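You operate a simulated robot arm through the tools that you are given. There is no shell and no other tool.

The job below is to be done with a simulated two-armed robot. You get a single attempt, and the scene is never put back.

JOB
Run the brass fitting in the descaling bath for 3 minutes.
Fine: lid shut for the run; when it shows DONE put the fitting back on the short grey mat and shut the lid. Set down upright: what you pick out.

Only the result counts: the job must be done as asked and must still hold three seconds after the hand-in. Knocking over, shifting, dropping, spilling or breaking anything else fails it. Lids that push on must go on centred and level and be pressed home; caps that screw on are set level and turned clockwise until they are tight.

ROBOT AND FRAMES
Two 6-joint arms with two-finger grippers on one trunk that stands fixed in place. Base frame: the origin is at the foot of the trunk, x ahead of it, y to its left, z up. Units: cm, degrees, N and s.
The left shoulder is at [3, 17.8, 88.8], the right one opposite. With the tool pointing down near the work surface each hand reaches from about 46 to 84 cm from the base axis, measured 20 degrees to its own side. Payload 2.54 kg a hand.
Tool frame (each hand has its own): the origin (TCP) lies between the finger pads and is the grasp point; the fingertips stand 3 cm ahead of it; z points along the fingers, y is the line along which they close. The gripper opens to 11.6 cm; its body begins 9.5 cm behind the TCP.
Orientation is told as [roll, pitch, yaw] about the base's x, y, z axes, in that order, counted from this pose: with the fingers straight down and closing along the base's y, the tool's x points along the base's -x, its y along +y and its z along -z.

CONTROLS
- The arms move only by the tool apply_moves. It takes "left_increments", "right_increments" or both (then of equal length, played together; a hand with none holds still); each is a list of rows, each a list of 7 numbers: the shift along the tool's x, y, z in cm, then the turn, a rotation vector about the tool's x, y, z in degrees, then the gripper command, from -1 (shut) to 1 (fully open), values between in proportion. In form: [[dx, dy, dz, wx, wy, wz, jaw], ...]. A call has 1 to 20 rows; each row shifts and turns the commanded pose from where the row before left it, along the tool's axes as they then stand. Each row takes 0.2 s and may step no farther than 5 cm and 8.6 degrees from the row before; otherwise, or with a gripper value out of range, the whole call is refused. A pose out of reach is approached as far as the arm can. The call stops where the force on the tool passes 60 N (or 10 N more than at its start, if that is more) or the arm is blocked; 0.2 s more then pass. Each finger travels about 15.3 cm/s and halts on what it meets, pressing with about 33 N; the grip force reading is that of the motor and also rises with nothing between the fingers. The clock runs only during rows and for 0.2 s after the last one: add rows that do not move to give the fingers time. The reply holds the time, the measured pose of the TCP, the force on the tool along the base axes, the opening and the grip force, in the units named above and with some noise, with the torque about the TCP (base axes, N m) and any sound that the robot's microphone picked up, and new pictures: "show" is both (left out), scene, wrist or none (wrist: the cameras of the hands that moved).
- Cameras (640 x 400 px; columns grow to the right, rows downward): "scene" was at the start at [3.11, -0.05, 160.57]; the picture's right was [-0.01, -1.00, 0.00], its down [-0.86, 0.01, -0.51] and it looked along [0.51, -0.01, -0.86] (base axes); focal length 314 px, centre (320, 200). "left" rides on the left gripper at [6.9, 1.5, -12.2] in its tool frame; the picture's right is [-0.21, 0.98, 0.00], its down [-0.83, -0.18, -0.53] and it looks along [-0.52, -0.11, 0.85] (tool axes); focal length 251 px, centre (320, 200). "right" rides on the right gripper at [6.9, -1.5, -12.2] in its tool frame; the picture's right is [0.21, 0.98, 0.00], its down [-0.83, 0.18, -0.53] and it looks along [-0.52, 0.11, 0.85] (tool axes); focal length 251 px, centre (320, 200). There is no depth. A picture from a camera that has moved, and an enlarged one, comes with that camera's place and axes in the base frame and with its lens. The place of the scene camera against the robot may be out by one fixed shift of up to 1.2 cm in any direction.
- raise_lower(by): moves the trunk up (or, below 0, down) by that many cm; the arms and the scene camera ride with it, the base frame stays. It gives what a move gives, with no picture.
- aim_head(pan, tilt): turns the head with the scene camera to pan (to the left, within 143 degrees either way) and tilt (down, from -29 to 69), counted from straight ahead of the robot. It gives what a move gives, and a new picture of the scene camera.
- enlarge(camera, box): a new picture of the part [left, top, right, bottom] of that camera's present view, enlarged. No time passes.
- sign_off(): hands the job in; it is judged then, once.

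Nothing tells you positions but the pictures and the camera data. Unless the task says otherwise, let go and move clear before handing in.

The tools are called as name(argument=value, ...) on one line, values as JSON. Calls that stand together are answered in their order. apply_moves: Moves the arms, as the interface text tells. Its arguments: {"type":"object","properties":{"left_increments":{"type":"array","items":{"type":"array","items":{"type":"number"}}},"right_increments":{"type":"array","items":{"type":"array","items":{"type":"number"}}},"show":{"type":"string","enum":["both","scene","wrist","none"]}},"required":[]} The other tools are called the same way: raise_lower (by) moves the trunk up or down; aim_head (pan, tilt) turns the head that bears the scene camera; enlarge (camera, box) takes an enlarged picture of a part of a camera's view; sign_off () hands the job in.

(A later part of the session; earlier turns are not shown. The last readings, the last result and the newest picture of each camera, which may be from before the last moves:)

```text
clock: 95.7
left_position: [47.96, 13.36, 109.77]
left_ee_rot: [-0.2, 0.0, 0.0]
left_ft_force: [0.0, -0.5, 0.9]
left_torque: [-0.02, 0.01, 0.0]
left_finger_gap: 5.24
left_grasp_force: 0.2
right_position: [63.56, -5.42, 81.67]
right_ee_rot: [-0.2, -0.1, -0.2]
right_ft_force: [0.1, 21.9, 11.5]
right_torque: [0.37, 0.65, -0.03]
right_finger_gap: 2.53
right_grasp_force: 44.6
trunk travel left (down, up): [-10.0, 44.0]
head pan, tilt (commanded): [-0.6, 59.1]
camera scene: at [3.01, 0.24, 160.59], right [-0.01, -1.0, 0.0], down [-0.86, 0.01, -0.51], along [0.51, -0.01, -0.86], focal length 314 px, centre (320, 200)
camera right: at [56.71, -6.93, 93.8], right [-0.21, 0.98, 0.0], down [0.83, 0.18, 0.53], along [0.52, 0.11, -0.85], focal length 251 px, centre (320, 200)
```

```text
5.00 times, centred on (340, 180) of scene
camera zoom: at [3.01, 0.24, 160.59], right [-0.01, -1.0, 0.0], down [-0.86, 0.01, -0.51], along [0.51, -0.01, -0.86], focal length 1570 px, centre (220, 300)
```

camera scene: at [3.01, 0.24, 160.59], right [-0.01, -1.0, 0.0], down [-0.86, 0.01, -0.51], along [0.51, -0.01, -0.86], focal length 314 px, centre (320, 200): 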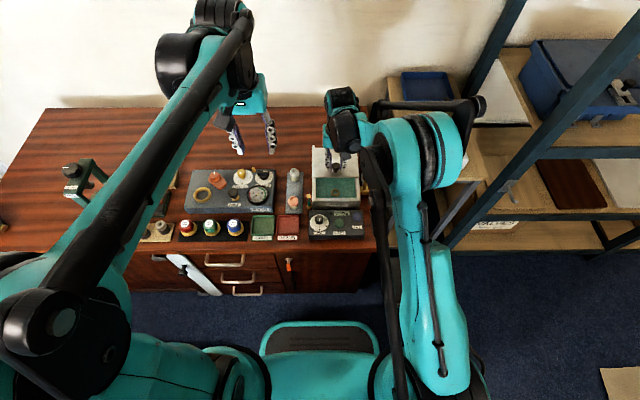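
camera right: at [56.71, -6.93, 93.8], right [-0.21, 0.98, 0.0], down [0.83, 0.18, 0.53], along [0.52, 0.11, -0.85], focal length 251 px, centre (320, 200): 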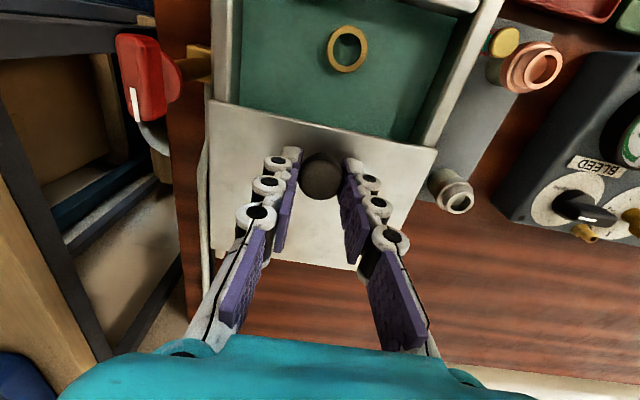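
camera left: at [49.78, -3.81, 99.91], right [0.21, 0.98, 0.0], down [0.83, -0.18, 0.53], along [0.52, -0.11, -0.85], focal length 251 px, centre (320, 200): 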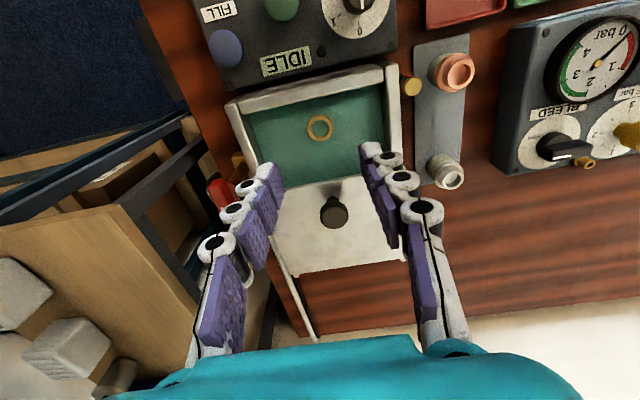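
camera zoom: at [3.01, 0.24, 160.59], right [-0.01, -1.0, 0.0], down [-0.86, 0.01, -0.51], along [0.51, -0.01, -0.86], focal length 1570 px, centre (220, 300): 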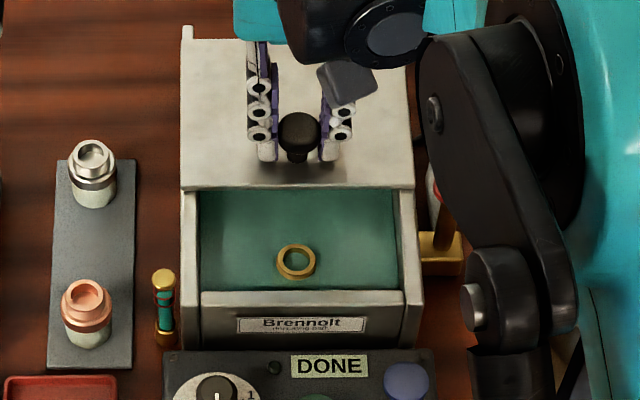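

The lid is open and the fitting's ring is visible where I left it. I'll release the knob, raise, and retreat the right hand to its side.

apply_moves(right_increments=[[0, 0, 0, 0, 0, 0, -0.3], [0, 0, 0, 0, 0, 0, 0], [0, 0, 0, 0, 0, 0, 0], [0, 0, -2, 0, 0, 0, 0], [0, 0, -4.5, 0, 0, 0, 0], [0, 0, -4.5, 0, 0, 0, 0], [0, 0, -3.5, 0, 0, 0, 0], [3.75, -0.5, 0, 0, 0, 0, 0], [3.75, -0.5, 0, 0, 0, 0, 0], [3.75, -0.5, 0, 0, 0, 0, 0], [3.75, -0.5, 0, 0, 0, 0, 0], [1.3, -4.25, -0.9, 0, 0, 0, 0], [1.3, -4.25, -0.9, 0, 0, 0, 0], [1.3, -4.25, -0.9, 0, 0, 0, 0], [1.3, -4.25, -0.9, 0, 0, 0, 0], [0, 0, 0, 0, 0, 0, 0]], show="scene")

enlarge(camera="scene", box=[290, 140, 390, 220])

```text
clock: 99.1
left_position: [47.99, 13.13, 109.68]
left_ee_rot: [0.0, -0.1, -0.1]
left_ft_force: [0.1, 0.5, 0.8]
left_torque: [-0.04, 0.01, 0.01]
left_finger_gap: 5.2
left_grasp_force: 0.0
right_position: [43.04, -24.43, 100.33]
right_ee_rot: [-0.3, 0.0, -0.3]
right_ft_force: [0.7, 0.3, -0.2]
right_torque: [0.0, 0.02, 0.0]
right_finger_gap: 5.79
right_grasp_force: 0.1
trunk travel left (down, up): [-10.0, 44.0]
head pan, tilt (commanded): [-0.6, 59.1]
camera scene: at [3.14, 0.0, 160.57], right [-0.01, -1.0, 0.0], down [-0.86, 0.01, -0.51], along [0.51, -0.01, -0.86], focal length 314 px, centre (320, 200)
```

scene: 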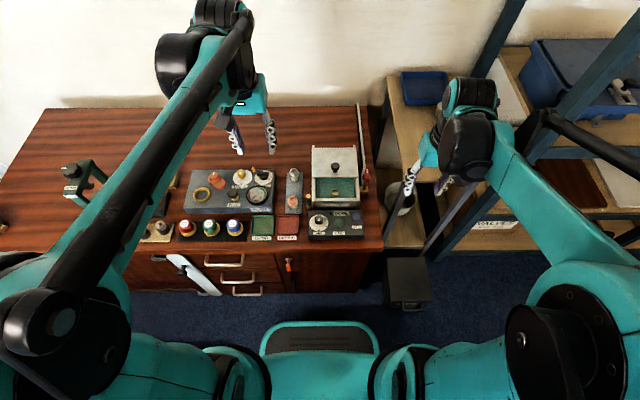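

```text
5.00 times, centred on (340, 180) of scene
camera zoom: at [3.14, 0.0, 160.57], right [-0.01, -1.0, 0.0], down [-0.86, 0.01, -0.51], along [0.51, -0.01, -0.86], focal length 1570 px, centre (220, 300)
```

zoom: 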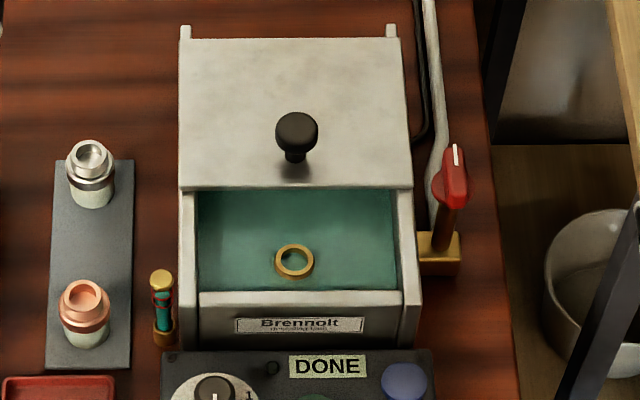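

The right hand is clear. Now the left hand returns over the fitting in the bath at [56.8, -5.35].

apply_moves(left_increments=[[-1.46, -3.08, 3.0, 0, 0, 0, -0.1], [-1.46, -3.08, 3.0, 0, 0, 0, -0.1], [-1.46, -3.08, 3.0, 0, 0, 0, -0.1], [-1.46, -3.08, 3.0, 0, 0, 0, -0.1], [-1.46, -3.08, 3.0, 0, 0, 0, -0.1], [-1.46, -3.08, 3.0, 0, 0, 0, -0.1], [0, 0, 4.0, 0, 0, 0, -0.1], [0, 0, 3.5, 0, 0, 0, -0.1], [0, 0, 0, 0, 0, 0, -0.1]], show="both")

enlarge(camera="left", box=[200, 50, 440, 210])

```text
clock: 101.1
left_position: [56.85, -5.43, 84.18]
left_ee_rot: [0.1, 0.1, 0.0]
left_ft_force: [0.3, 0.3, 0.9]
left_torque: [0.0, -0.02, 0.03]
left_finger_gap: 5.23
left_grasp_force: 0.1
right_position: [43.08, -24.27, 100.23]
right_ee_rot: [-0.2, 0.1, -0.3]
right_ft_force: [0.0, 0.6, -0.1]
right_torque: [0.02, 0.0, -0.05]
right_finger_gap: 5.8
right_grasp_force: 0.0
trunk travel left (down, up): [-10.0, 44.0]
head pan, tilt (commanded): [-0.6, 59.1]
camera scene: at [3.07, -0.03, 160.58], right [-0.01, -1.0, 0.0], down [-0.86, 0.01, -0.51], along [0.51, -0.01, -0.86], focal length 314 px, centre (320, 200)
camera left: at [49.92, -3.84, 96.31], right [0.21, 0.98, 0.0], down [0.83, -0.18, 0.53], along [0.52, -0.11, -0.85], focal length 251 px, centre (320, 200)
```

scene: 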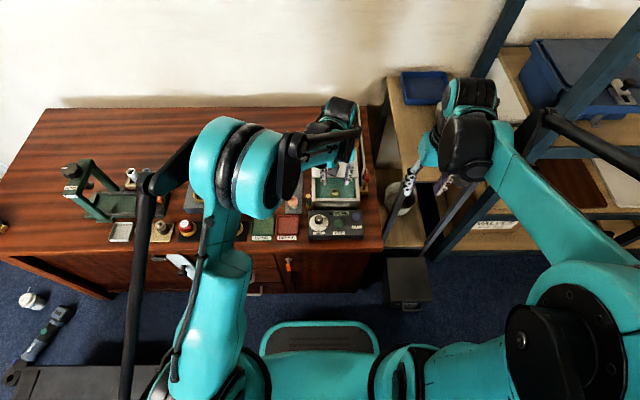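
left: 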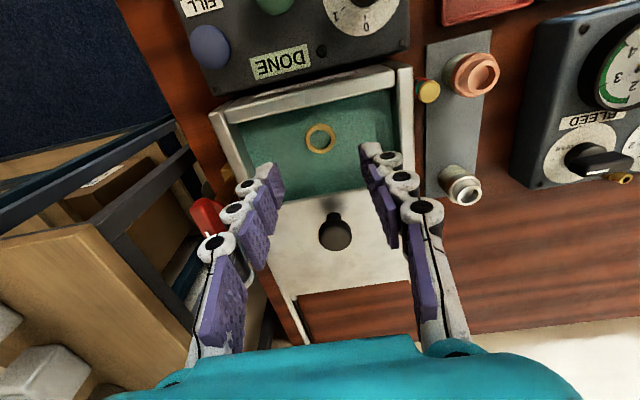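

```text
2.50 times, centred on (320, 130) of left
camera zoom: at [49.92, -3.84, 96.31], right [0.21, 0.98, 0.0], down [0.83, -0.18, 0.53], along [0.52, -0.11, -0.85], focal length 629 px, centre (320, 375)
```

zoom: 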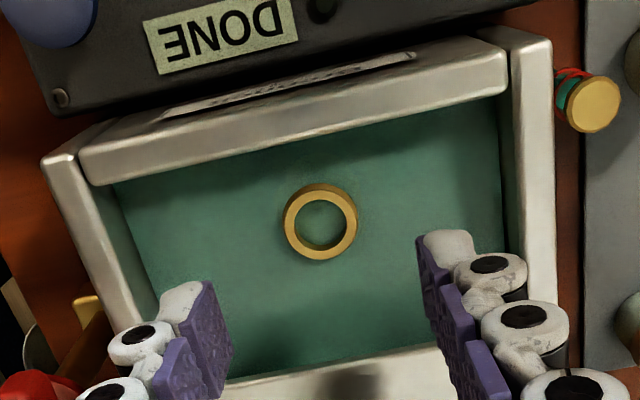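

The ring is exactly on the gripper axis. I'll descend to the same height as when I released it and close.

apply_moves(left_increments=[[0, 0, 2.5, 0, 0, 0, -0.1], [0, 0, 2.5, 0, 0, 0, -0.1], [0, 0, 2.0, 0, 0, 0, -0.1], [0, 0, 1.2, 0, 0, 0, -0.1], [0, 0, 0.5, 0, 0, 0, -0.1], [0, 0, 0, 0, 0, 0, -0.1], [0, 0, 0, 0, 0, 0, -0.4], [0, 0, 0, 0, 0, 0, -0.6], [0, 0, 0, 0, 0, 0, -0.8], [0, 0, 0, 0, 0, 0, -0.8]], show="wrist")

enlarge(camera="left", box=[200, 50, 440, 230])

```text
clock: 103.3
left_position: [56.69, -5.42, 75.52]
left_ee_rot: [0.0, 0.0, 0.0]
left_ft_force: [0.7, 0.5, -0.8]
left_torque: [0.03, -0.02, 0.02]
left_finger_gap: 3.02
left_grasp_force: 33.0
right_position: [43.07, -24.38, 100.31]
right_ee_rot: [-0.2, 0.1, -0.3]
right_ft_force: [1.0, -0.3, -0.2]
right_torque: [0.02, 0.02, -0.01]
right_finger_gap: 5.79
right_grasp_force: 0.1
trunk travel left (down, up): [-10.0, 44.0]
head pan, tilt (commanded): [-0.6, 59.1]
camera left: at [49.77, -3.82, 87.61], right [0.21, 0.98, 0.0], down [0.83, -0.18, 0.53], along [0.52, -0.11, -0.85], focal length 251 px, centre (320, 200)
```

left: 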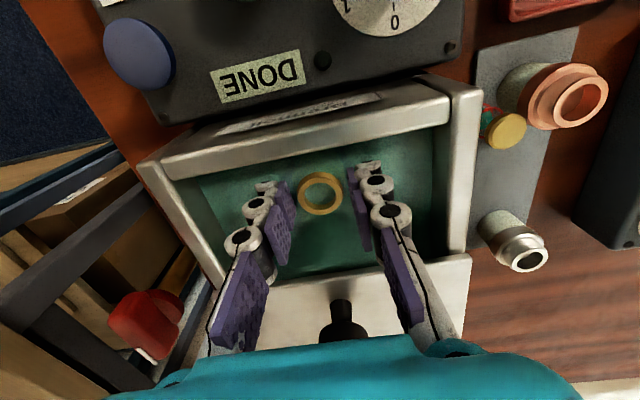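

```text
2.22 times, centred on (320, 140) of left
camera zoom: at [49.77, -3.82, 87.61], right [0.21, 0.98, 0.0], down [0.83, -0.18, 0.53], along [0.52, -0.11, -0.85], focal length 559 px, centre (320, 333)
```

zoom: 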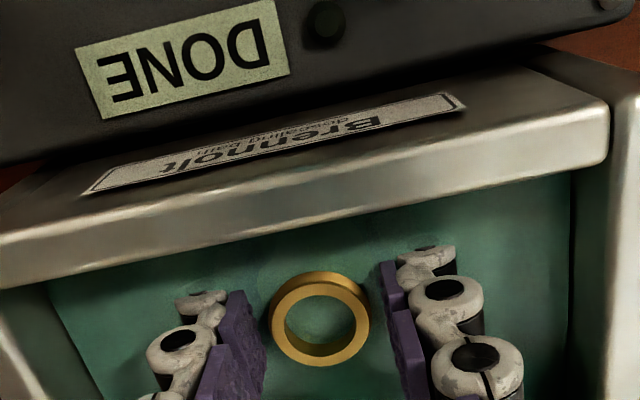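

The fitting is gripped again (gap 3.02, 33 N). I'll lift it out slowly.

apply_moves(left_increments=[[0, 0, -0.5, 0, 0, 0, -0.8], [0, 0, -1.0, 0, 0, 0, -0.8], [0, 0, -1.5, 0, 0, 0, -0.8], [0, 0, -2.0, 0, 0, 0, -0.8], [0, 0, -2.0, 0, 0, 0, -0.8], [0, 0, -2.5, 0, 0, 0, -0.8], [0, 0, -2.5, 0, 0, 0, -0.8], [0, 0, 0, 0, 0, 0, -0.8], [0, 0, 0, 0, 0, 0, -0.8], [0, 0, 0, 0, 0, 0, -0.8], [0, 0, 0, 0, 0, 0, -0.8]], show="both")

enlarge(camera="left", box=[200, 50, 440, 230])

enlarge(camera="scene", box=[290, 140, 390, 220])

```text
clock: 105.7
left_position: [56.7, -5.2, 87.6]
left_ee_rot: [0.0, 0.0, 0.0]
left_ft_force: [0.8, -0.5, -1.1]
left_torque: [-0.01, 0.01, 0.01]
left_finger_gap: 3.04
left_grasp_force: 33.4
right_position: [43.04, -24.27, 100.25]
right_ee_rot: [-0.2, -0.1, -0.3]
right_ft_force: [-0.6, 0.5, 0.0]
right_torque: [-0.02, -0.01, 0.03]
right_finger_gap: 5.8
right_grasp_force: 0.0
trunk travel left (down, up): [-10.0, 44.0]
head pan, tilt (commanded): [-0.6, 59.1]
camera scene: at [3.12, -0.05, 160.57], right [-0.01, -1.0, 0.0], down [-0.86, 0.01, -0.51], along [0.51, -0.01, -0.86], focal length 314 px, centre (320, 200)
camera left: at [49.9, -3.72, 99.81], right [0.21, 0.98, 0.0], down [0.83, -0.18, 0.53], along [0.52, -0.11, -0.85], focal length 251 px, centre (320, 200)
```

scene: 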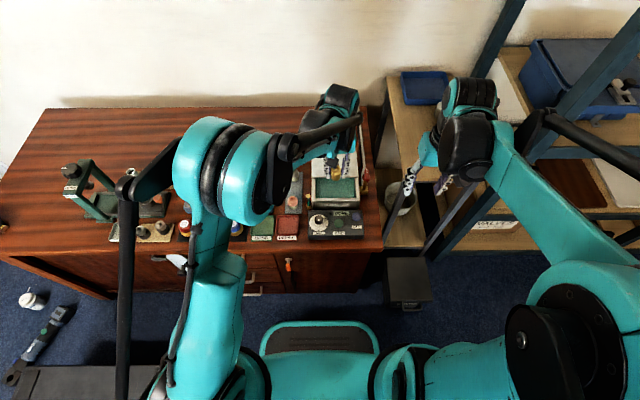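
left: 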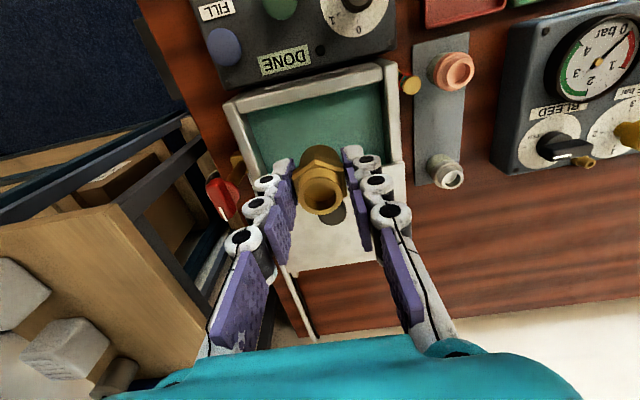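

```text
2.22 times, centred on (320, 140) of left
camera zoom: at [49.9, -3.72, 99.81], right [0.21, 0.98, 0.0], down [0.83, -0.18, 0.53], along [0.52, -0.11, -0.85], focal length 559 px, centre (320, 333)
```

zoom: 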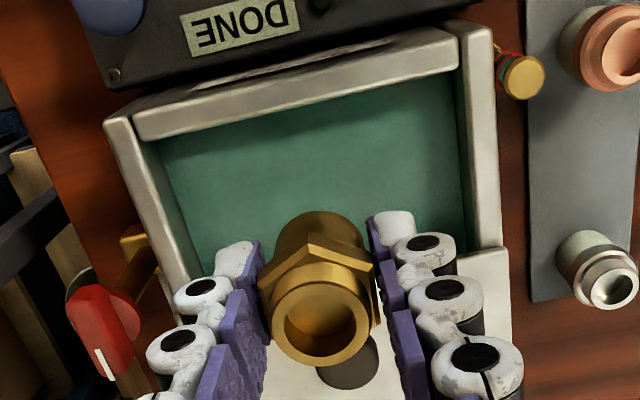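

```text
5.00 times, centred on (340, 180) of scene
camera zoom: at [3.12, -0.05, 160.57], right [-0.01, -1.0, 0.0], down [-0.86, 0.01, -0.51], along [0.51, -0.01, -0.86], focal length 1570 px, centre (220, 300)
```

zoom: 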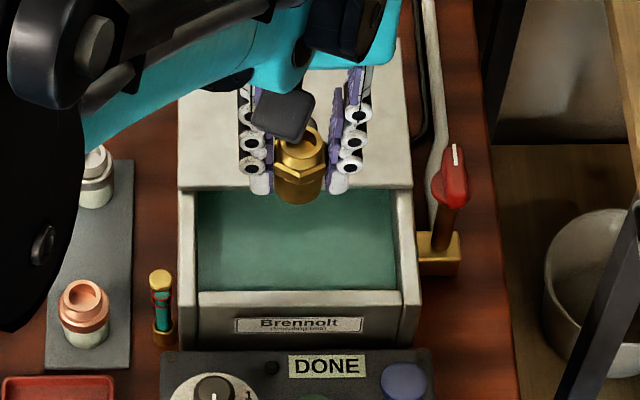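

The scale is gone: the fitting is clean brass. I'll carry it back over its original spot on the grey mat and yaw to +30° as at pick-up.

apply_moves(left_increments=[[0, 0.9, 0, 0, 0, 0, -0.8], [-0.5, 2.0, 0, 0, 0, 0, -0.8], [-0.9, 3.0, 0, 0, 0, 0, -0.8], [-0.9, 3.0, 0, 0, 0, 0, -0.8], [-0.9, 3.0, 0, 0, 0, 0, -0.8], [-0.6, 1.45, 0, 0, 0, 0, -0.8], [0, 0, 0, 0, 0, -7.5, -0.8], [0, 0, 0, 0, 0, -7.5, -0.8], [0, 0, 0, 0, 0, -7.5, -0.8], [0, 0, 0, 0, 0, -7.5, -0.8], [0, 0, 0, 0, 0, 0, -0.8]], show="both")

enlarge(camera="left", box=[180, 40, 460, 240])

enlarge(camera="scene", box=[260, 130, 350, 220])

```text
clock: 108.1
left_position: [60.41, 8.17, 87.59]
left_ee_rot: [0.0, 0.0, 30.1]
left_ft_force: [0.3, 0.3, -1.3]
left_torque: [0.0, 0.0, 0.0]
left_finger_gap: 3.03
left_grasp_force: 33.0
right_position: [43.16, -24.2, 100.3]
right_ee_rot: [-0.3, 0.0, -0.4]
right_ft_force: [0.5, -0.2, 0.1]
right_torque: [0.01, 0.01, 0.02]
right_finger_gap: 5.79
right_grasp_force: 0.1
trunk travel left (down, up): [-10.0, 44.0]
head pan, tilt (commanded): [-0.6, 59.1]
camera scene: at [3.12, -0.05, 160.57], right [-0.01, -1.0, 0.0], down [-0.86, 0.01, -0.51], along [0.51, -0.01, -0.86], focal length 314 px, centre (320, 200)
camera left: at [53.68, 5.95, 99.71], right [-0.3, 0.95, 0.0], down [0.81, 0.26, 0.53], along [0.51, 0.16, -0.85], focal length 251 px, centre (320, 200)
```

scene: 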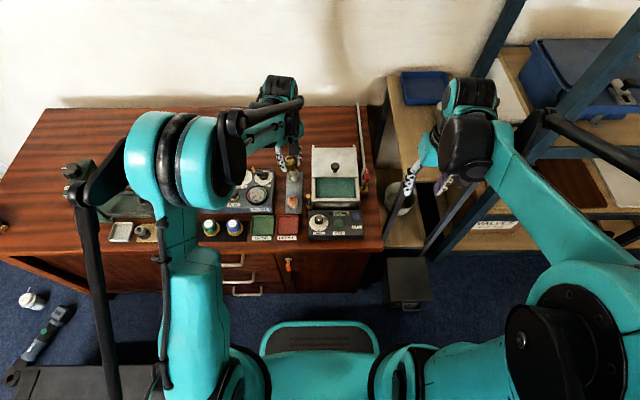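
left: 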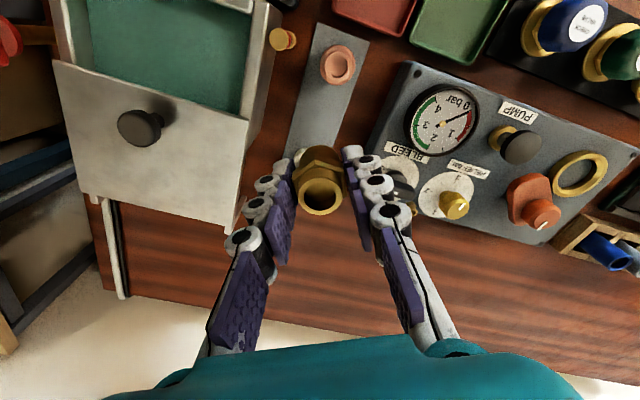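

```text
2.00 times, centred on (320, 140) of left
camera zoom: at [53.68, 5.95, 99.71], right [-0.3, 0.95, 0.0], down [0.81, 0.26, 0.53], along [0.51, 0.16, -0.85], focal length 503 px, centre (320, 320)
```

zoom: 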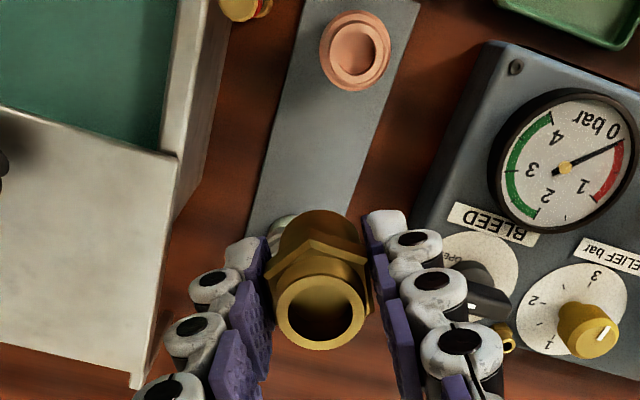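

```text
4.44 times, centred on (305, 175) of scene
camera zoom: at [3.12, -0.05, 160.57], right [-0.01, -1.0, 0.0], down [-0.86, 0.01, -0.51], along [0.51, -0.01, -0.86], focal length 1396 px, centre (387, 311)
```

zoom: 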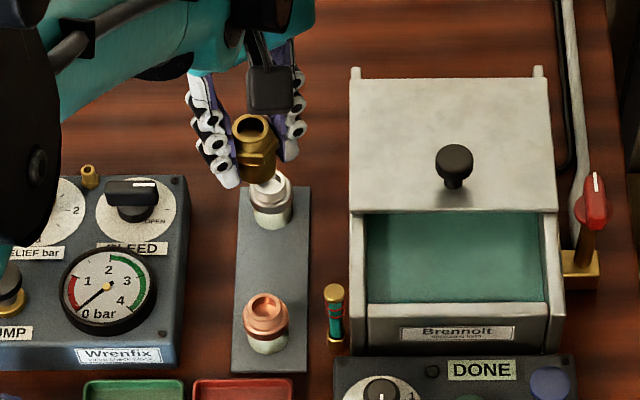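

The fitting is centred over the bare part of the mat between the other two. I'll descend to just above contact, then feel for the mat.

apply_moves(left_increments=[[0, 0, 3, 0, 0, 0, -0.8], [0, 0, 3, 0, 0, 0, -0.8], [0, 0, 3, 0, 0, 0, -0.8], [0, 0, 2, 0, 0, 0, -0.8], [0, 0, 1, 0, 0, 0, -0.8], [0, 0, 0.4, 0, 0, 0, -0.8], [0, 0, 0, 0, 0, 0, -0.8]], show="both")

enlarge(camera="scene", box=[270, 150, 330, 210])

enlarge(camera="left", box=[200, 60, 440, 210])

```text
clock: 109.7
left_position: [60.43, 7.96, 75.32]
left_ee_rot: [0.1, 0.0, 29.9]
left_ft_force: [-0.5, -0.1, 0.1]
left_torque: [-0.01, 0.0, -0.01]
left_finger_gap: 3.04
left_grasp_force: 32.7
right_position: [42.96, -24.26, 100.2]
right_ee_rot: [-0.2, 0.0, -0.2]
right_ft_force: [0.2, 0.4, -0.7]
right_torque: [-0.01, -0.01, 0.02]
right_finger_gap: 5.8
right_grasp_force: 0.0
trunk travel left (down, up): [-10.0, 44.0]
head pan, tilt (commanded): [-0.6, 59.1]
camera scene: at [3.12, -0.05, 160.57], right [-0.01, -1.0, 0.0], down [-0.86, 0.01, -0.51], along [0.51, -0.01, -0.86], focal length 314 px, centre (320, 200)
camera left: at [53.67, 5.83, 87.41], right [-0.3, 0.95, 0.0], down [0.81, 0.26, 0.53], along [0.51, 0.16, -0.85], focal length 251 px, centre (320, 200)
```

scene: 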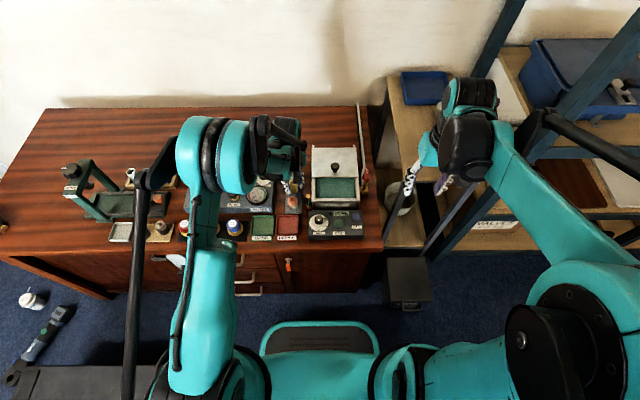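
left: 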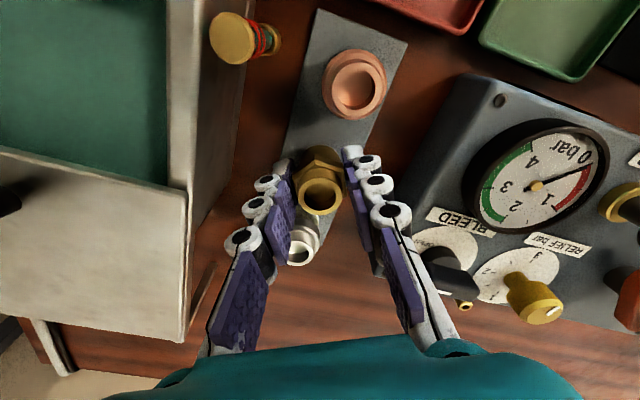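

```text
6.67 times, centred on (300, 180) of scene
camera zoom: at [3.12, -0.05, 160.57], right [-0.01, -1.0, 0.0], down [-0.86, 0.01, -0.51], along [0.51, -0.01, -0.86], focal length 2094 px, centre (453, 333)
```

zoom: 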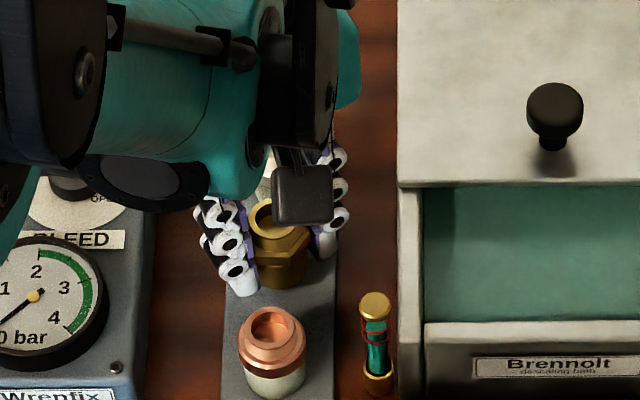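

```text
2.67 times, centred on (320, 135) of left
camera zoom: at [53.67, 5.83, 87.41], right [-0.3, 0.95, 0.0], down [0.81, 0.26, 0.53], along [0.51, 0.16, -0.85], focal length 670 px, centre (320, 373)
```

zoom: 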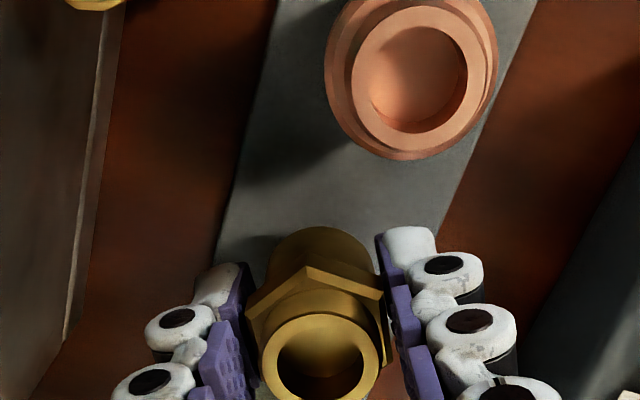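

Centred on the mat, about 1 cm above it. I'll lower in 0.2 cm steps until it touches.

apply_moves(left_increments=[[0, 0, 0.25, 0, 0, 0, -0.8], [0, 0, 0.25, 0, 0, 0, -0.8], [0, 0, 0, 0, 0, 0, -0.8]], show="none")

apply_moves(left_increments=[[0, 0, 0.2, 0, 0, 0, -0.8], [0, 0, 0, 0, 0, 0, -0.8]], show="none")

apply_moves(left_increments=[[0, 0, 0.15, 0, 0, 0, -0.8], [0, 0, 0, 0, 0, 0, -0.8]], show="none")

```text
clock: 110.5
left_position: [60.4, 8.0, 74.82]
left_ee_rot: [0.1, 0.0, 29.9]
left_ft_force: [-0.2, 0.0, -0.6]
left_torque: [-0.02, -0.03, 0.04]
left_finger_gap: 3.03
left_grasp_force: 32.8
right_position: [42.98, -24.36, 100.11]
right_ee_rot: [-0.3, 0.0, -0.3]
right_ft_force: [-0.2, -0.3, -0.1]
right_torque: [0.02, 0.02, -0.02]
right_finger_gap: 5.79
right_grasp_force: 0.0
trunk travel left (down, up): [-10.0, 44.0]
head pan, tilt (commanded): [-0.6, 59.1]
```

```text
clock: 111.1
left_position: [60.42, 8.06, 74.55]
left_ee_rot: [-0.1, 0.0, 30.0]
left_ft_force: [-0.4, 0.2, -1.2]
left_torque: [0.02, 0.01, 0.03]
left_finger_gap: 3.0
left_grasp_force: 33.8
right_position: [43.04, -24.28, 100.37]
right_ee_rot: [-0.2, 0.0, -0.3]
right_ft_force: [-0.7, -0.7, -0.6]
right_torque: [0.03, -0.02, -0.03]
right_finger_gap: 5.8
right_grasp_force: 0.1
trunk travel left (down, up): [-10.0, 44.0]
head pan, tilt (commanded): [-0.6, 59.1]
```

```text
clock: 111.7
left_position: [60.32, 8.08, 74.36]
left_ee_rot: [0.0, 0.0, 30.0]
left_ft_force: [-0.1, -0.1, -1.1]
left_torque: [0.0, 0.0, -0.02]
left_finger_gap: 3.04
left_grasp_force: 33.3
right_position: [42.97, -24.25, 100.2]
right_ee_rot: [-0.2, 0.0, -0.2]
right_ft_force: [-0.1, 0.9, 0.1]
right_torque: [0.0, 0.02, 0.01]
right_finger_gap: 5.81
right_grasp_force: 0.2
trunk travel left (down, up): [-10.0, 44.0]
head pan, tilt (commanded): [-0.6, 59.1]
```

apply_moves(left_increments=[[0, 0, 0.1, 0, 0, 0, -0.8], [0, 0, 0, 0, 0, 0, -0.8]], show="none")

enlarge(camera="scene", box=[280, 165, 320, 205])

```text
clock: 112.3
left_position: [60.28, 8.23, 74.21]
left_ee_rot: [0.0, 0.0, 30.0]
left_ft_force: [0.0, 0.3, -0.6]
left_torque: [-0.01, 0.03, -0.02]
left_finger_gap: 3.02
left_grasp_force: 32.7
right_position: [43.06, -24.36, 100.31]
right_ee_rot: [-0.2, 0.1, -0.3]
right_ft_force: [-1.3, 0.4, 0.7]
right_torque: [0.01, 0.01, -0.02]
right_finger_gap: 5.81
right_grasp_force: 0.0
trunk travel left (down, up): [-10.0, 44.0]
head pan, tilt (commanded): [-0.6, 59.1]
```

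```text
10.00 times, centred on (300, 185) of scene
camera zoom: at [3.12, -0.05, 160.57], right [-0.01, -1.0, 0.0], down [-0.86, 0.01, -0.51], along [0.51, -0.01, -0.86], focal length 3140 px, centre (520, 350)
```

zoom: 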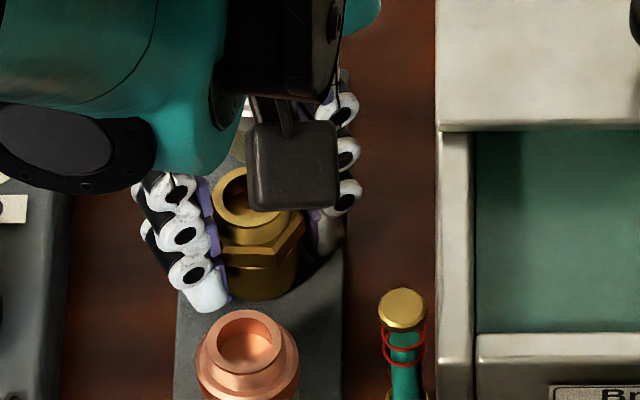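

No contact yet; a few more 0.1 cm steps.

apply_moves(left_increments=[[0, 0, 0.1, 0, 0, 0, -0.8], [0, 0, 0, 0, 0, 0, -0.8]], show="none")

apply_moves(left_increments=[[0, 0, 0.1, 0, 0, 0, -0.8], [0, 0, 0, 0, 0, 0, -0.8]], show="none")

```text
clock: 112.9
left_position: [60.4, 8.08, 74.12]
left_ee_rot: [0.0, -0.1, 30.0]
left_ft_force: [-0.1, 0.1, -0.7]
left_torque: [0.0, -0.01, 0.01]
left_finger_gap: 3.02
left_grasp_force: 33.2
right_position: [43.13, -24.34, 100.29]
right_ee_rot: [-0.2, 0.0, -0.4]
right_ft_force: [0.5, -0.2, -1.2]
right_torque: [0.03, -0.01, 0.0]
right_finger_gap: 5.8
right_grasp_force: 0.0
trunk travel left (down, up): [-10.0, 44.0]
head pan, tilt (commanded): [-0.6, 59.1]
```

```text
clock: 113.5
left_position: [60.51, 8.08, 73.98]
left_ee_rot: [-0.1, 0.0, 30.1]
left_ft_force: [3.3, -3.1, 12.0]
left_torque: [-0.1, -0.1, -0.01]
left_finger_gap: 3.05
left_grasp_force: 32.7
right_position: [42.89, -24.29, 100.39]
right_ee_rot: [-0.1, -0.1, -0.4]
right_ft_force: [-0.2, 0.3, -0.9]
right_torque: [0.02, 0.02, 0.02]
right_finger_gap: 5.81
right_grasp_force: 0.0
trunk travel left (down, up): [-10.0, 44.0]
head pan, tilt (commanded): [-0.6, 59.1]
```

Contact with the mat (12 N). I'll release gently and lift straight up.

apply_moves(left_increments=[[0, 0, -0.05, 0, 0, 0, -0.8], [0, 0, 0, 0, 0, 0, -0.4], [0, 0, 0, 0, 0, 0, -0.1], [0, 0, 0, 0, 0, 0, 0], [0, 0, 0, 0, 0, 0, 0], [0, 0, -0.5, 0, 0, 0, 0], [0, 0, -1.0, 0, 0, 0, 0], [0, 0, -2.0, 0, 0, 0, 0], [0, 0, -3.0, 0, 0, 0, 0], [0, 0, -4.0, 0, 0, 0, 0], [0, 0, -4.0, 0, 0, 0, 0], [0, 0, 0, 0, 0, 0, 0]], show="both")

enlarge(camera="left", box=[220, 60, 420, 210])

enlarge(camera="scene", box=[280, 155, 330, 205])

```text
clock: 116.1
left_position: [60.26, 8.18, 88.51]
left_ee_rot: [0.0, -0.1, 30.0]
left_ft_force: [-0.3, -0.1, -0.6]
left_torque: [-0.01, 0.01, 0.0]
left_finger_gap: 5.82
left_grasp_force: 0.1
right_position: [43.08, -24.32, 100.29]
right_ee_rot: [-0.3, 0.1, -0.3]
right_ft_force: [0.6, -0.3, 0.8]
right_torque: [0.02, 0.05, -0.01]
right_finger_gap: 5.81
right_grasp_force: 0.1
trunk travel left (down, up): [-10.0, 44.0]
head pan, tilt (commanded): [-0.6, 59.1]
camera scene: at [3.15, -0.05, 160.57], right [-0.01, -1.0, 0.0], down [-0.86, 0.01, -0.51], along [0.51, -0.01, -0.86], focal length 314 px, centre (320, 200)
camera left: at [53.56, 5.87, 100.73], right [-0.3, 0.95, 0.0], down [0.81, 0.26, 0.53], along [0.51, 0.16, -0.85], focal length 251 px, centre (320, 200)
```

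scene: 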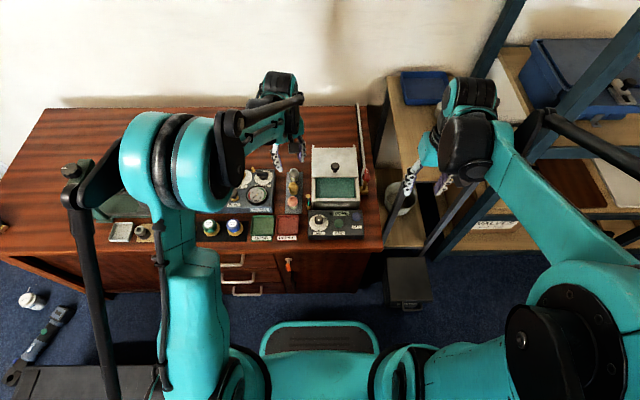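
left: 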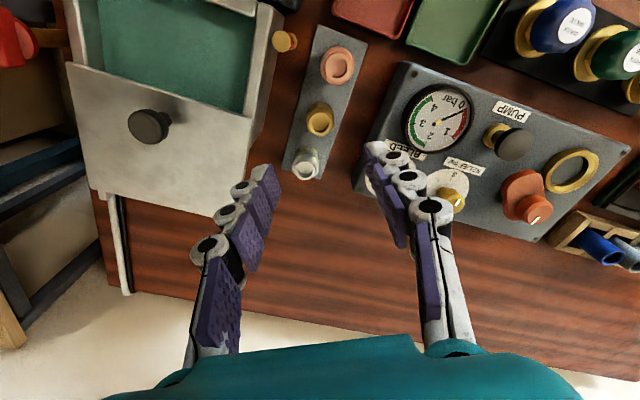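

```text
2.67 times, centred on (320, 135) of left
camera zoom: at [53.56, 5.87, 100.73], right [-0.3, 0.95, 0.0], down [0.81, 0.26, 0.53], along [0.51, 0.16, -0.85], focal length 670 px, centre (320, 373)
```

zoom: 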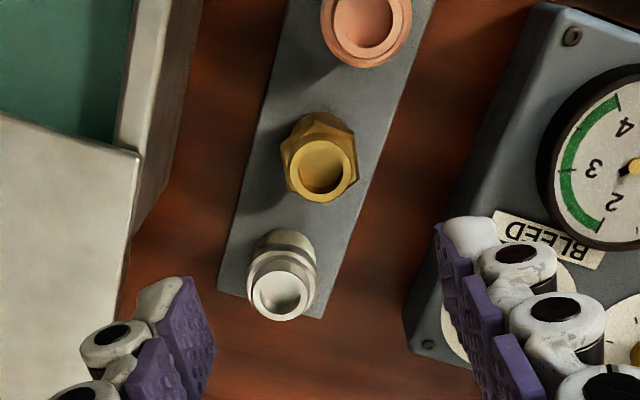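

```text
8.00 times, centred on (305, 180) of scene
camera zoom: at [3.15, -0.05, 160.57], right [-0.01, -1.0, 0.0], down [-0.86, 0.01, -0.51], along [0.51, -0.01, -0.86], focal length 2512 px, centre (440, 360)
```

zoom: 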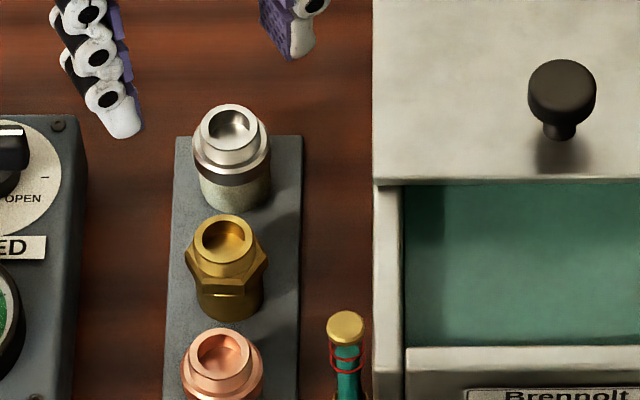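

The clean brass fitting stands upright on the mat between the other two. I'll move the left hand clear and bring the right hand to the lid knob (now near x 63.5) to shut it.

apply_moves(left_increments=[[0, 0, -3, 0, 0, 7.5, 0], [0, 0, -3, 0, 0, 7.5, 0], [0, 0, -3, 0, 0, 7.5, 0], [0, 0, -3, 0, 0, 7.5, 0], [3, 1.2, -2, 0, 0, 0, 0], [3, 1.2, -2, 0, 0, 0, 0], [3, 1.2, -2, 0, 0, 0, 0], [3, 1.2, -2, 0, 0, 0, 0], [0, 0, 0, 0, 0, 0, 0]], show="none")

apply_moves(right_increments=[[-1.4, 4.3, 0.8, 0, 0, 0, 0], [-1.4, 4.3, 0.8, 0, 0, 0, 0], [-1.4, 4.3, 0.8, 0, 0, 0, 0], [-1.4, 4.3, 0.8, 0, 0, 0, 0], [-3.75, 0.4, 0, 0, 0, 0, 0], [-3.75, 0.4, 0, 0, 0, 0, 0], [-3.75, 0.4, 0, 0, 0, 0, 0], [-3.6, 0.3, 0, 0, 0, 0, 0], [0, 0, 4, 0, 0, 0, 0], [0, 0, 4, 0, 0, 0, 0], [0, 0, 3, 0, 0, 0, 0], [0, 0, 0, 0, 0, 0, 0]], show="both")

enlarge(camera="right", box=[220, 50, 420, 210])

```text
clock: 118.1
left_position: [48.68, 12.73, 108.44]
left_ee_rot: [0.0, 0.0, 0.0]
left_ft_force: [0.7, -1.0, 0.9]
left_torque: [0.01, 0.03, -0.02]
left_finger_gap: 5.79
left_grasp_force: 0.0
right_position: [43.13, -24.35, 100.15]
right_ee_rot: [-0.1, -0.1, -0.3]
right_ft_force: [0.5, 0.3, 0.3]
right_torque: [0.03, 0.03, 0.02]
right_finger_gap: 5.8
right_grasp_force: 0.2
trunk travel left (down, up): [-10.0, 44.0]
head pan, tilt (commanded): [-0.6, 59.1]
```

```text
clock: 120.7
left_position: [48.54, 12.89, 108.37]
left_ee_rot: [0.0, 0.0, 0.0]
left_ft_force: [0.4, 0.2, -0.4]
left_torque: [-0.04, -0.04, -0.02]
left_finger_gap: 5.77
left_grasp_force: 0.0
right_position: [63.6, -5.85, 85.71]
right_ee_rot: [-0.2, 0.0, -0.3]
right_ft_force: [-0.2, 0.2, -0.7]
right_torque: [0.01, 0.0, 0.0]
right_finger_gap: 5.81
right_grasp_force: 0.1
trunk travel left (down, up): [-10.0, 44.0]
head pan, tilt (commanded): [-0.6, 59.1]
camera scene: at [3.1, -0.04, 160.58], right [-0.01, -1.0, 0.0], down [-0.86, 0.01, -0.51], along [0.51, -0.01, -0.86], focal length 314 px, centre (320, 200)
camera right: at [56.86, -7.3, 97.8], right [-0.21, 0.98, 0.0], down [0.83, 0.18, 0.53], along [0.52, 0.11, -0.85], focal length 251 px, centre (320, 200)
```

scene: 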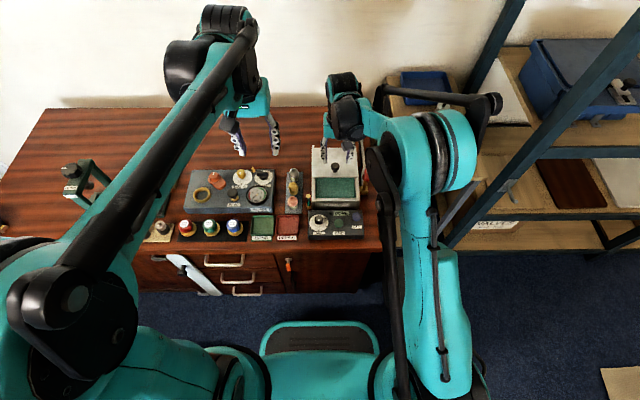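
right: 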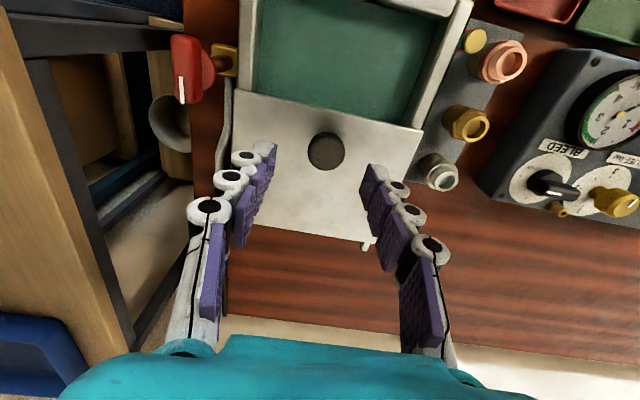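

```text
2.50 times, centred on (320, 130) of right
camera zoom: at [56.86, -7.3, 97.8], right [-0.21, 0.98, 0.0], down [0.83, 0.18, 0.53], along [0.52, 0.11, -0.85], focal length 629 px, centre (320, 375)
```

zoom: 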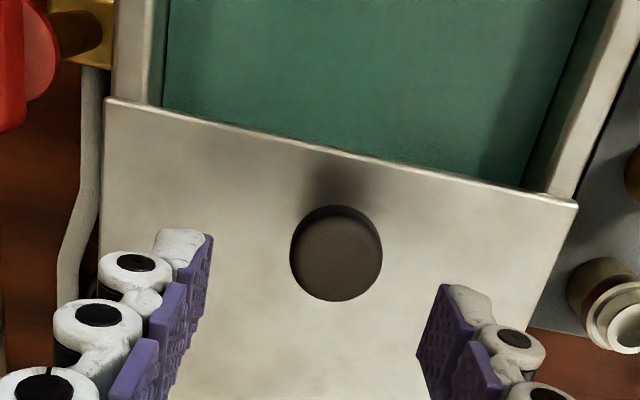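

The knob is 0.4 cm to the left of the axis. I'll correct, descend, and grip.

apply_moves(right_increments=[[0.2, 0.4, 0.5, 0, 0, 0, 0], [0, 0, 1.5, 0, 0, 0, 0], [0, 0, 1.3, 0, 0, 0, 0], [0, 0, 0.72, 0, 0, 0, 0], [0, 0, 0, 0, 0, 0, -0.2], [0, 0, 0, 0, 0, 0, -0.6], [0, 0, 0, 0, 0, 0, -0.65], [0, 0, 0, 0, 0, 0, -0.65], [0, 0, 0, 0, 0, 0, -0.65]], show="wrist")

```text
clock: 122.7
left_position: [48.68, 12.95, 108.32]
left_ee_rot: [-0.2, 0.0, 0.0]
left_ft_force: [-0.1, 0.0, -0.1]
left_torque: [0.01, 0.0, 0.03]
left_finger_gap: 5.79
left_grasp_force: 0.1
right_position: [63.45, -5.56, 81.62]
right_ee_rot: [-0.2, 0.0, -0.3]
right_ft_force: [0.4, 12.1, -1.1]
right_torque: [0.21, -0.09, 0.01]
right_finger_gap: 2.5
right_grasp_force: 44.9
trunk travel left (down, up): [-10.0, 44.0]
head pan, tilt (commanded): [-0.6, 59.1]
camera right: at [56.72, -6.93, 93.74], right [-0.21, 0.98, 0.0], down [0.83, 0.18, 0.53], along [0.52, 0.11, -0.85], focal length 251 px, centre (320, 200)
```

right: 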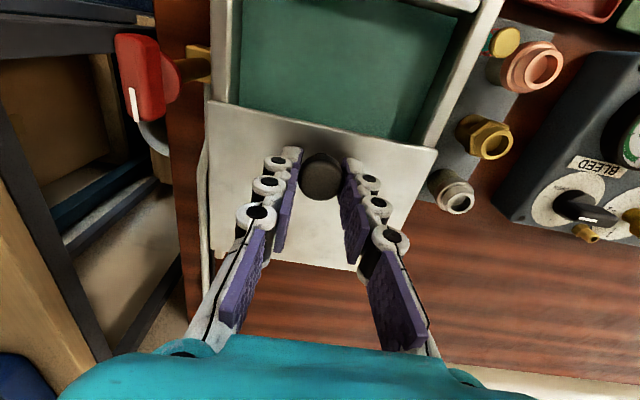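

Good grip. Sliding the lid shut in stages.

apply_moves(right_increments=[[0.4, 0.05, 0, 0, 0, 0, -0.65], [0.7, 0, 0, 0, 0, 0, -0.65], [0.7, 0, 0, 0, 0, 0, -0.65], [0.7, 0, 0, 0, 0, 0, -0.65], [0.7, 0, 0, 0, 0, 0, -0.65], [0.7, 0, 0, 0, 0, 0, -0.65], [0, 0, 0, 0, 0, 0, -0.65]], show="none")

apply_moves(right_increments=[[0, 0, 0, 0, 0, 0, -0.3], [0, 0, 0, 0, 0, 0, -0.3], [0, 0, 0, 0, 0, 0, -0.65], [0, 0, 0, 0, 0, 0, -0.65], [0, 0, 0, 0, 0, 0, -0.65], [0.5, 0, 0, 0, 0, 0, -0.65], [0.6, 0, 0, 0, 0, 0, -0.65], [0.6, 0, 0, 0, 0, 0, -0.65], [0.6, 0, 0, 0, 0, 0, -0.65], [0.6, 0, 0, 0, 0, 0, -0.65], [0.6, 0, 0, 0, 0, 0, -0.65], [0, 0, 0, 0, 0, 0, -0.65]], show="wrist")

```text
clock: 124.3
left_position: [48.67, 12.82, 108.35]
left_ee_rot: [0.0, 0.0, 0.0]
left_ft_force: [0.1, 0.4, 0.3]
left_torque: [0.02, 0.0, 0.04]
left_finger_gap: 5.77
left_grasp_force: 0.1
right_position: [59.52, -5.56, 81.61]
right_ee_rot: [-0.3, 0.0, -0.3]
right_ft_force: [-0.1, 9.3, -5.6]
right_torque: [0.15, -0.36, -0.05]
right_finger_gap: 2.5
right_grasp_force: 45.1
trunk travel left (down, up): [-10.0, 44.0]
head pan, tilt (commanded): [-0.6, 59.1]
```

```text
clock: 126.9
left_position: [48.5, 12.82, 108.47]
left_ee_rot: [0.0, -0.1, 0.1]
left_ft_force: [0.4, -0.4, -1.0]
left_torque: [-0.01, -0.01, -0.02]
left_finger_gap: 5.81
left_grasp_force: 0.1
right_position: [56.09, -5.46, 81.73]
right_ee_rot: [-0.2, -0.1, -0.4]
right_ft_force: [-0.4, -2.5, 27.0]
right_torque: [-0.02, 0.17, 0.01]
right_finger_gap: 2.49
right_grasp_force: 45.1
trunk travel left (down, up): [-10.0, 44.0]
head pan, tilt (commanded): [-0.6, 59.1]
camera right: at [49.31, -6.91, 93.74], right [-0.21, 0.98, 0.0], down [0.83, 0.18, 0.54], along [0.52, 0.11, -0.84], focal length 251 px, centre (320, 200)
```

right: 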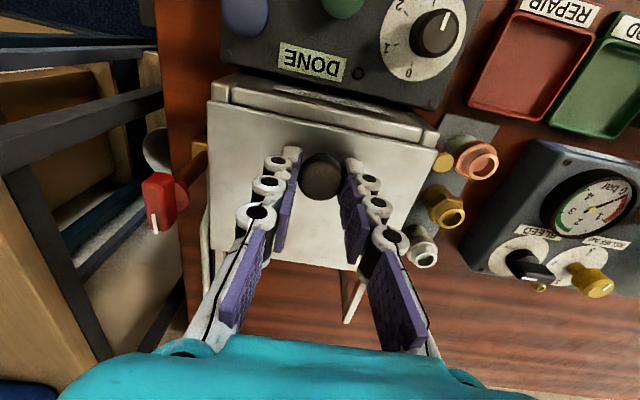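

About 1 cm remains. I'll finish slowly until the end stop is felt.

apply_moves(right_increments=[[0.2, 0, -0.08, 0, 0, 0, -0.65], [0.2, 0, 0, 0, 0, 0, -0.65], [0.2, 0, 0, 0, 0, 0, -0.65], [0.2, 0, 0, 0, 0, 0, -0.65], [0, 0, 0, 0, 0, 0, -0.65]], show="none")

apply_moves(right_increments=[[0.15, 0, 0, 0, 0, 0, -0.65], [0.15, 0, 0, 0, 0, 0, -0.65], [0, 0, 0, 0, 0, 0, -0.65]], show="none")

apply_moves(right_increments=[[0.15, 0, 0, 0, 0, 0, -0.65], [0, 0, 0, 0, 0, 0, -0.65]], show="wrist")

enlarge(camera="right", box=[195, 60, 445, 220])

```text
clock: 128.1
left_position: [48.7, 12.82, 108.39]
left_ee_rot: [0.0, 0.1, 0.1]
left_ft_force: [-0.4, -0.5, -0.8]
left_torque: [-0.03, -0.03, 0.0]
left_finger_gap: 5.79
left_grasp_force: 0.1
right_position: [55.3, -5.46, 81.65]
right_ee_rot: [-0.2, 0.0, -0.1]
right_ft_force: [0.0, -1.3, -15.3]
right_torque: [0.0, -1.2, -0.05]
right_finger_gap: 2.5
right_grasp_force: 45.3
trunk travel left (down, up): [-10.0, 44.0]
head pan, tilt (commanded): [-0.6, 59.1]
```

```text
clock: 128.9
left_position: [48.8, 12.74, 108.34]
left_ee_rot: [0.0, 0.0, 0.0]
left_ft_force: [-0.6, -0.6, 0.0]
left_torque: [0.0, 0.02, 0.01]
left_finger_gap: 5.8
left_grasp_force: 0.0
right_position: [55.05, -5.43, 81.7]
right_ee_rot: [-0.1, 0.1, -0.3]
right_ft_force: [-0.1, -3.6, -12.0]
right_torque: [-0.07, 0.2, 0.01]
right_finger_gap: 2.5
right_grasp_force: 44.7
trunk travel left (down, up): [-10.0, 44.0]
head pan, tilt (commanded): [-0.6, 59.1]
```

```text
clock: 129.5
left_position: [48.76, 12.7, 108.35]
left_ee_rot: [0.0, 0.0, 0.0]
left_ft_force: [-0.6, -0.5, 0.6]
left_torque: [0.02, 0.01, 0.0]
left_finger_gap: 5.81
left_grasp_force: 0.1
right_position: [54.96, -5.47, 81.7]
right_ee_rot: [-0.3, 0.0, -0.4]
right_ft_force: [1.8, -7.0, -6.3]
right_torque: [-0.14, 0.52, 0.0]
right_finger_gap: 2.5
right_grasp_force: 44.8
trunk travel left (down, up): [-10.0, 44.0]
head pan, tilt (commanded): [-0.6, 59.1]
camera right: at [48.13, -6.91, 93.76], right [-0.21, 0.98, 0.0], down [0.83, 0.18, 0.53], along [0.52, 0.11, -0.85], focal length 251 px, centre (320, 200)
```

right: 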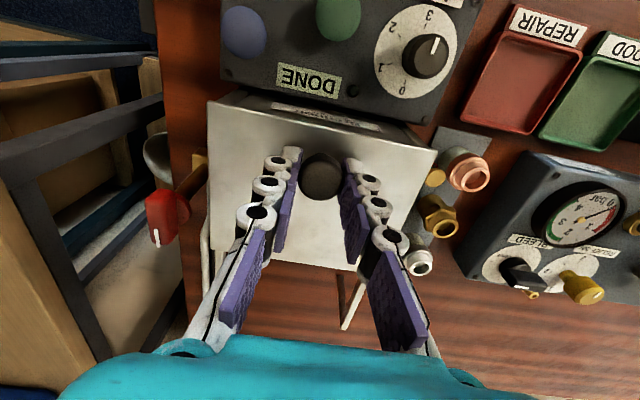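

```text
2.50 times, centred on (320, 140) of right
camera zoom: at [48.13, -6.91, 93.76], right [-0.21, 0.98, 0.0], down [0.83, 0.18, 0.53], along [0.52, 0.11, -0.85], focal length 629 px, centre (320, 350)
```

zoom: 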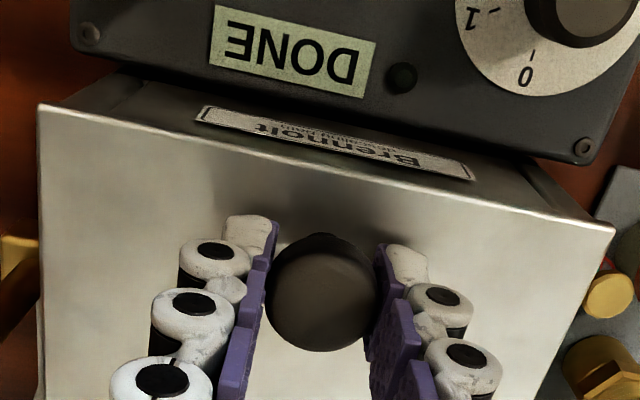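

The lid looks shut with force just beginning to build. I'll press a touch more to confirm the stop.

apply_moves(right_increments=[[0.15, 0, 0, 0, 0, 0, -0.65], [0, 0, 0, 0, 0, 0, -0.65]], show="none")

apply_moves(right_increments=[[0.15, 0, 0, 0, 0, 0, -0.65], [0, 0, 0, 0, 0, 0, -0.65]], show="none")

```text
clock: 130.1
left_position: [48.8, 12.78, 108.3]
left_ee_rot: [0.0, 0.0, -0.1]
left_ft_force: [-0.7, 0.4, 0.1]
left_torque: [0.01, -0.01, -0.02]
left_finger_gap: 5.81
left_grasp_force: 0.1
right_position: [54.99, -5.5, 81.66]
right_ee_rot: [-0.1, 0.0, -0.3]
right_ft_force: [9.6, -9.6, 2.2]
right_torque: [-0.19, 0.51, 0.04]
right_finger_gap: 2.5
right_grasp_force: 45.1
trunk travel left (down, up): [-10.0, 44.0]
head pan, tilt (commanded): [-0.6, 59.1]
```

```text
clock: 130.7
left_position: [48.74, 12.76, 108.3]
left_ee_rot: [0.1, 0.0, 0.0]
left_ft_force: [0.8, 0.2, 0.2]
left_torque: [0.01, 0.0, -0.01]
left_finger_gap: 5.79
left_grasp_force: 0.2
right_position: [54.71, -5.58, 81.7]
right_ee_rot: [-0.3, -0.1, -0.3]
right_ft_force: [24.0, -11.2, 15.6]
right_torque: [-0.21, -0.5, 0.06]
right_finger_gap: 2.52
right_grasp_force: 45.1
trunk travel left (down, up): [-10.0, 44.0]
head pan, tilt (commanded): [-0.6, 59.1]
```

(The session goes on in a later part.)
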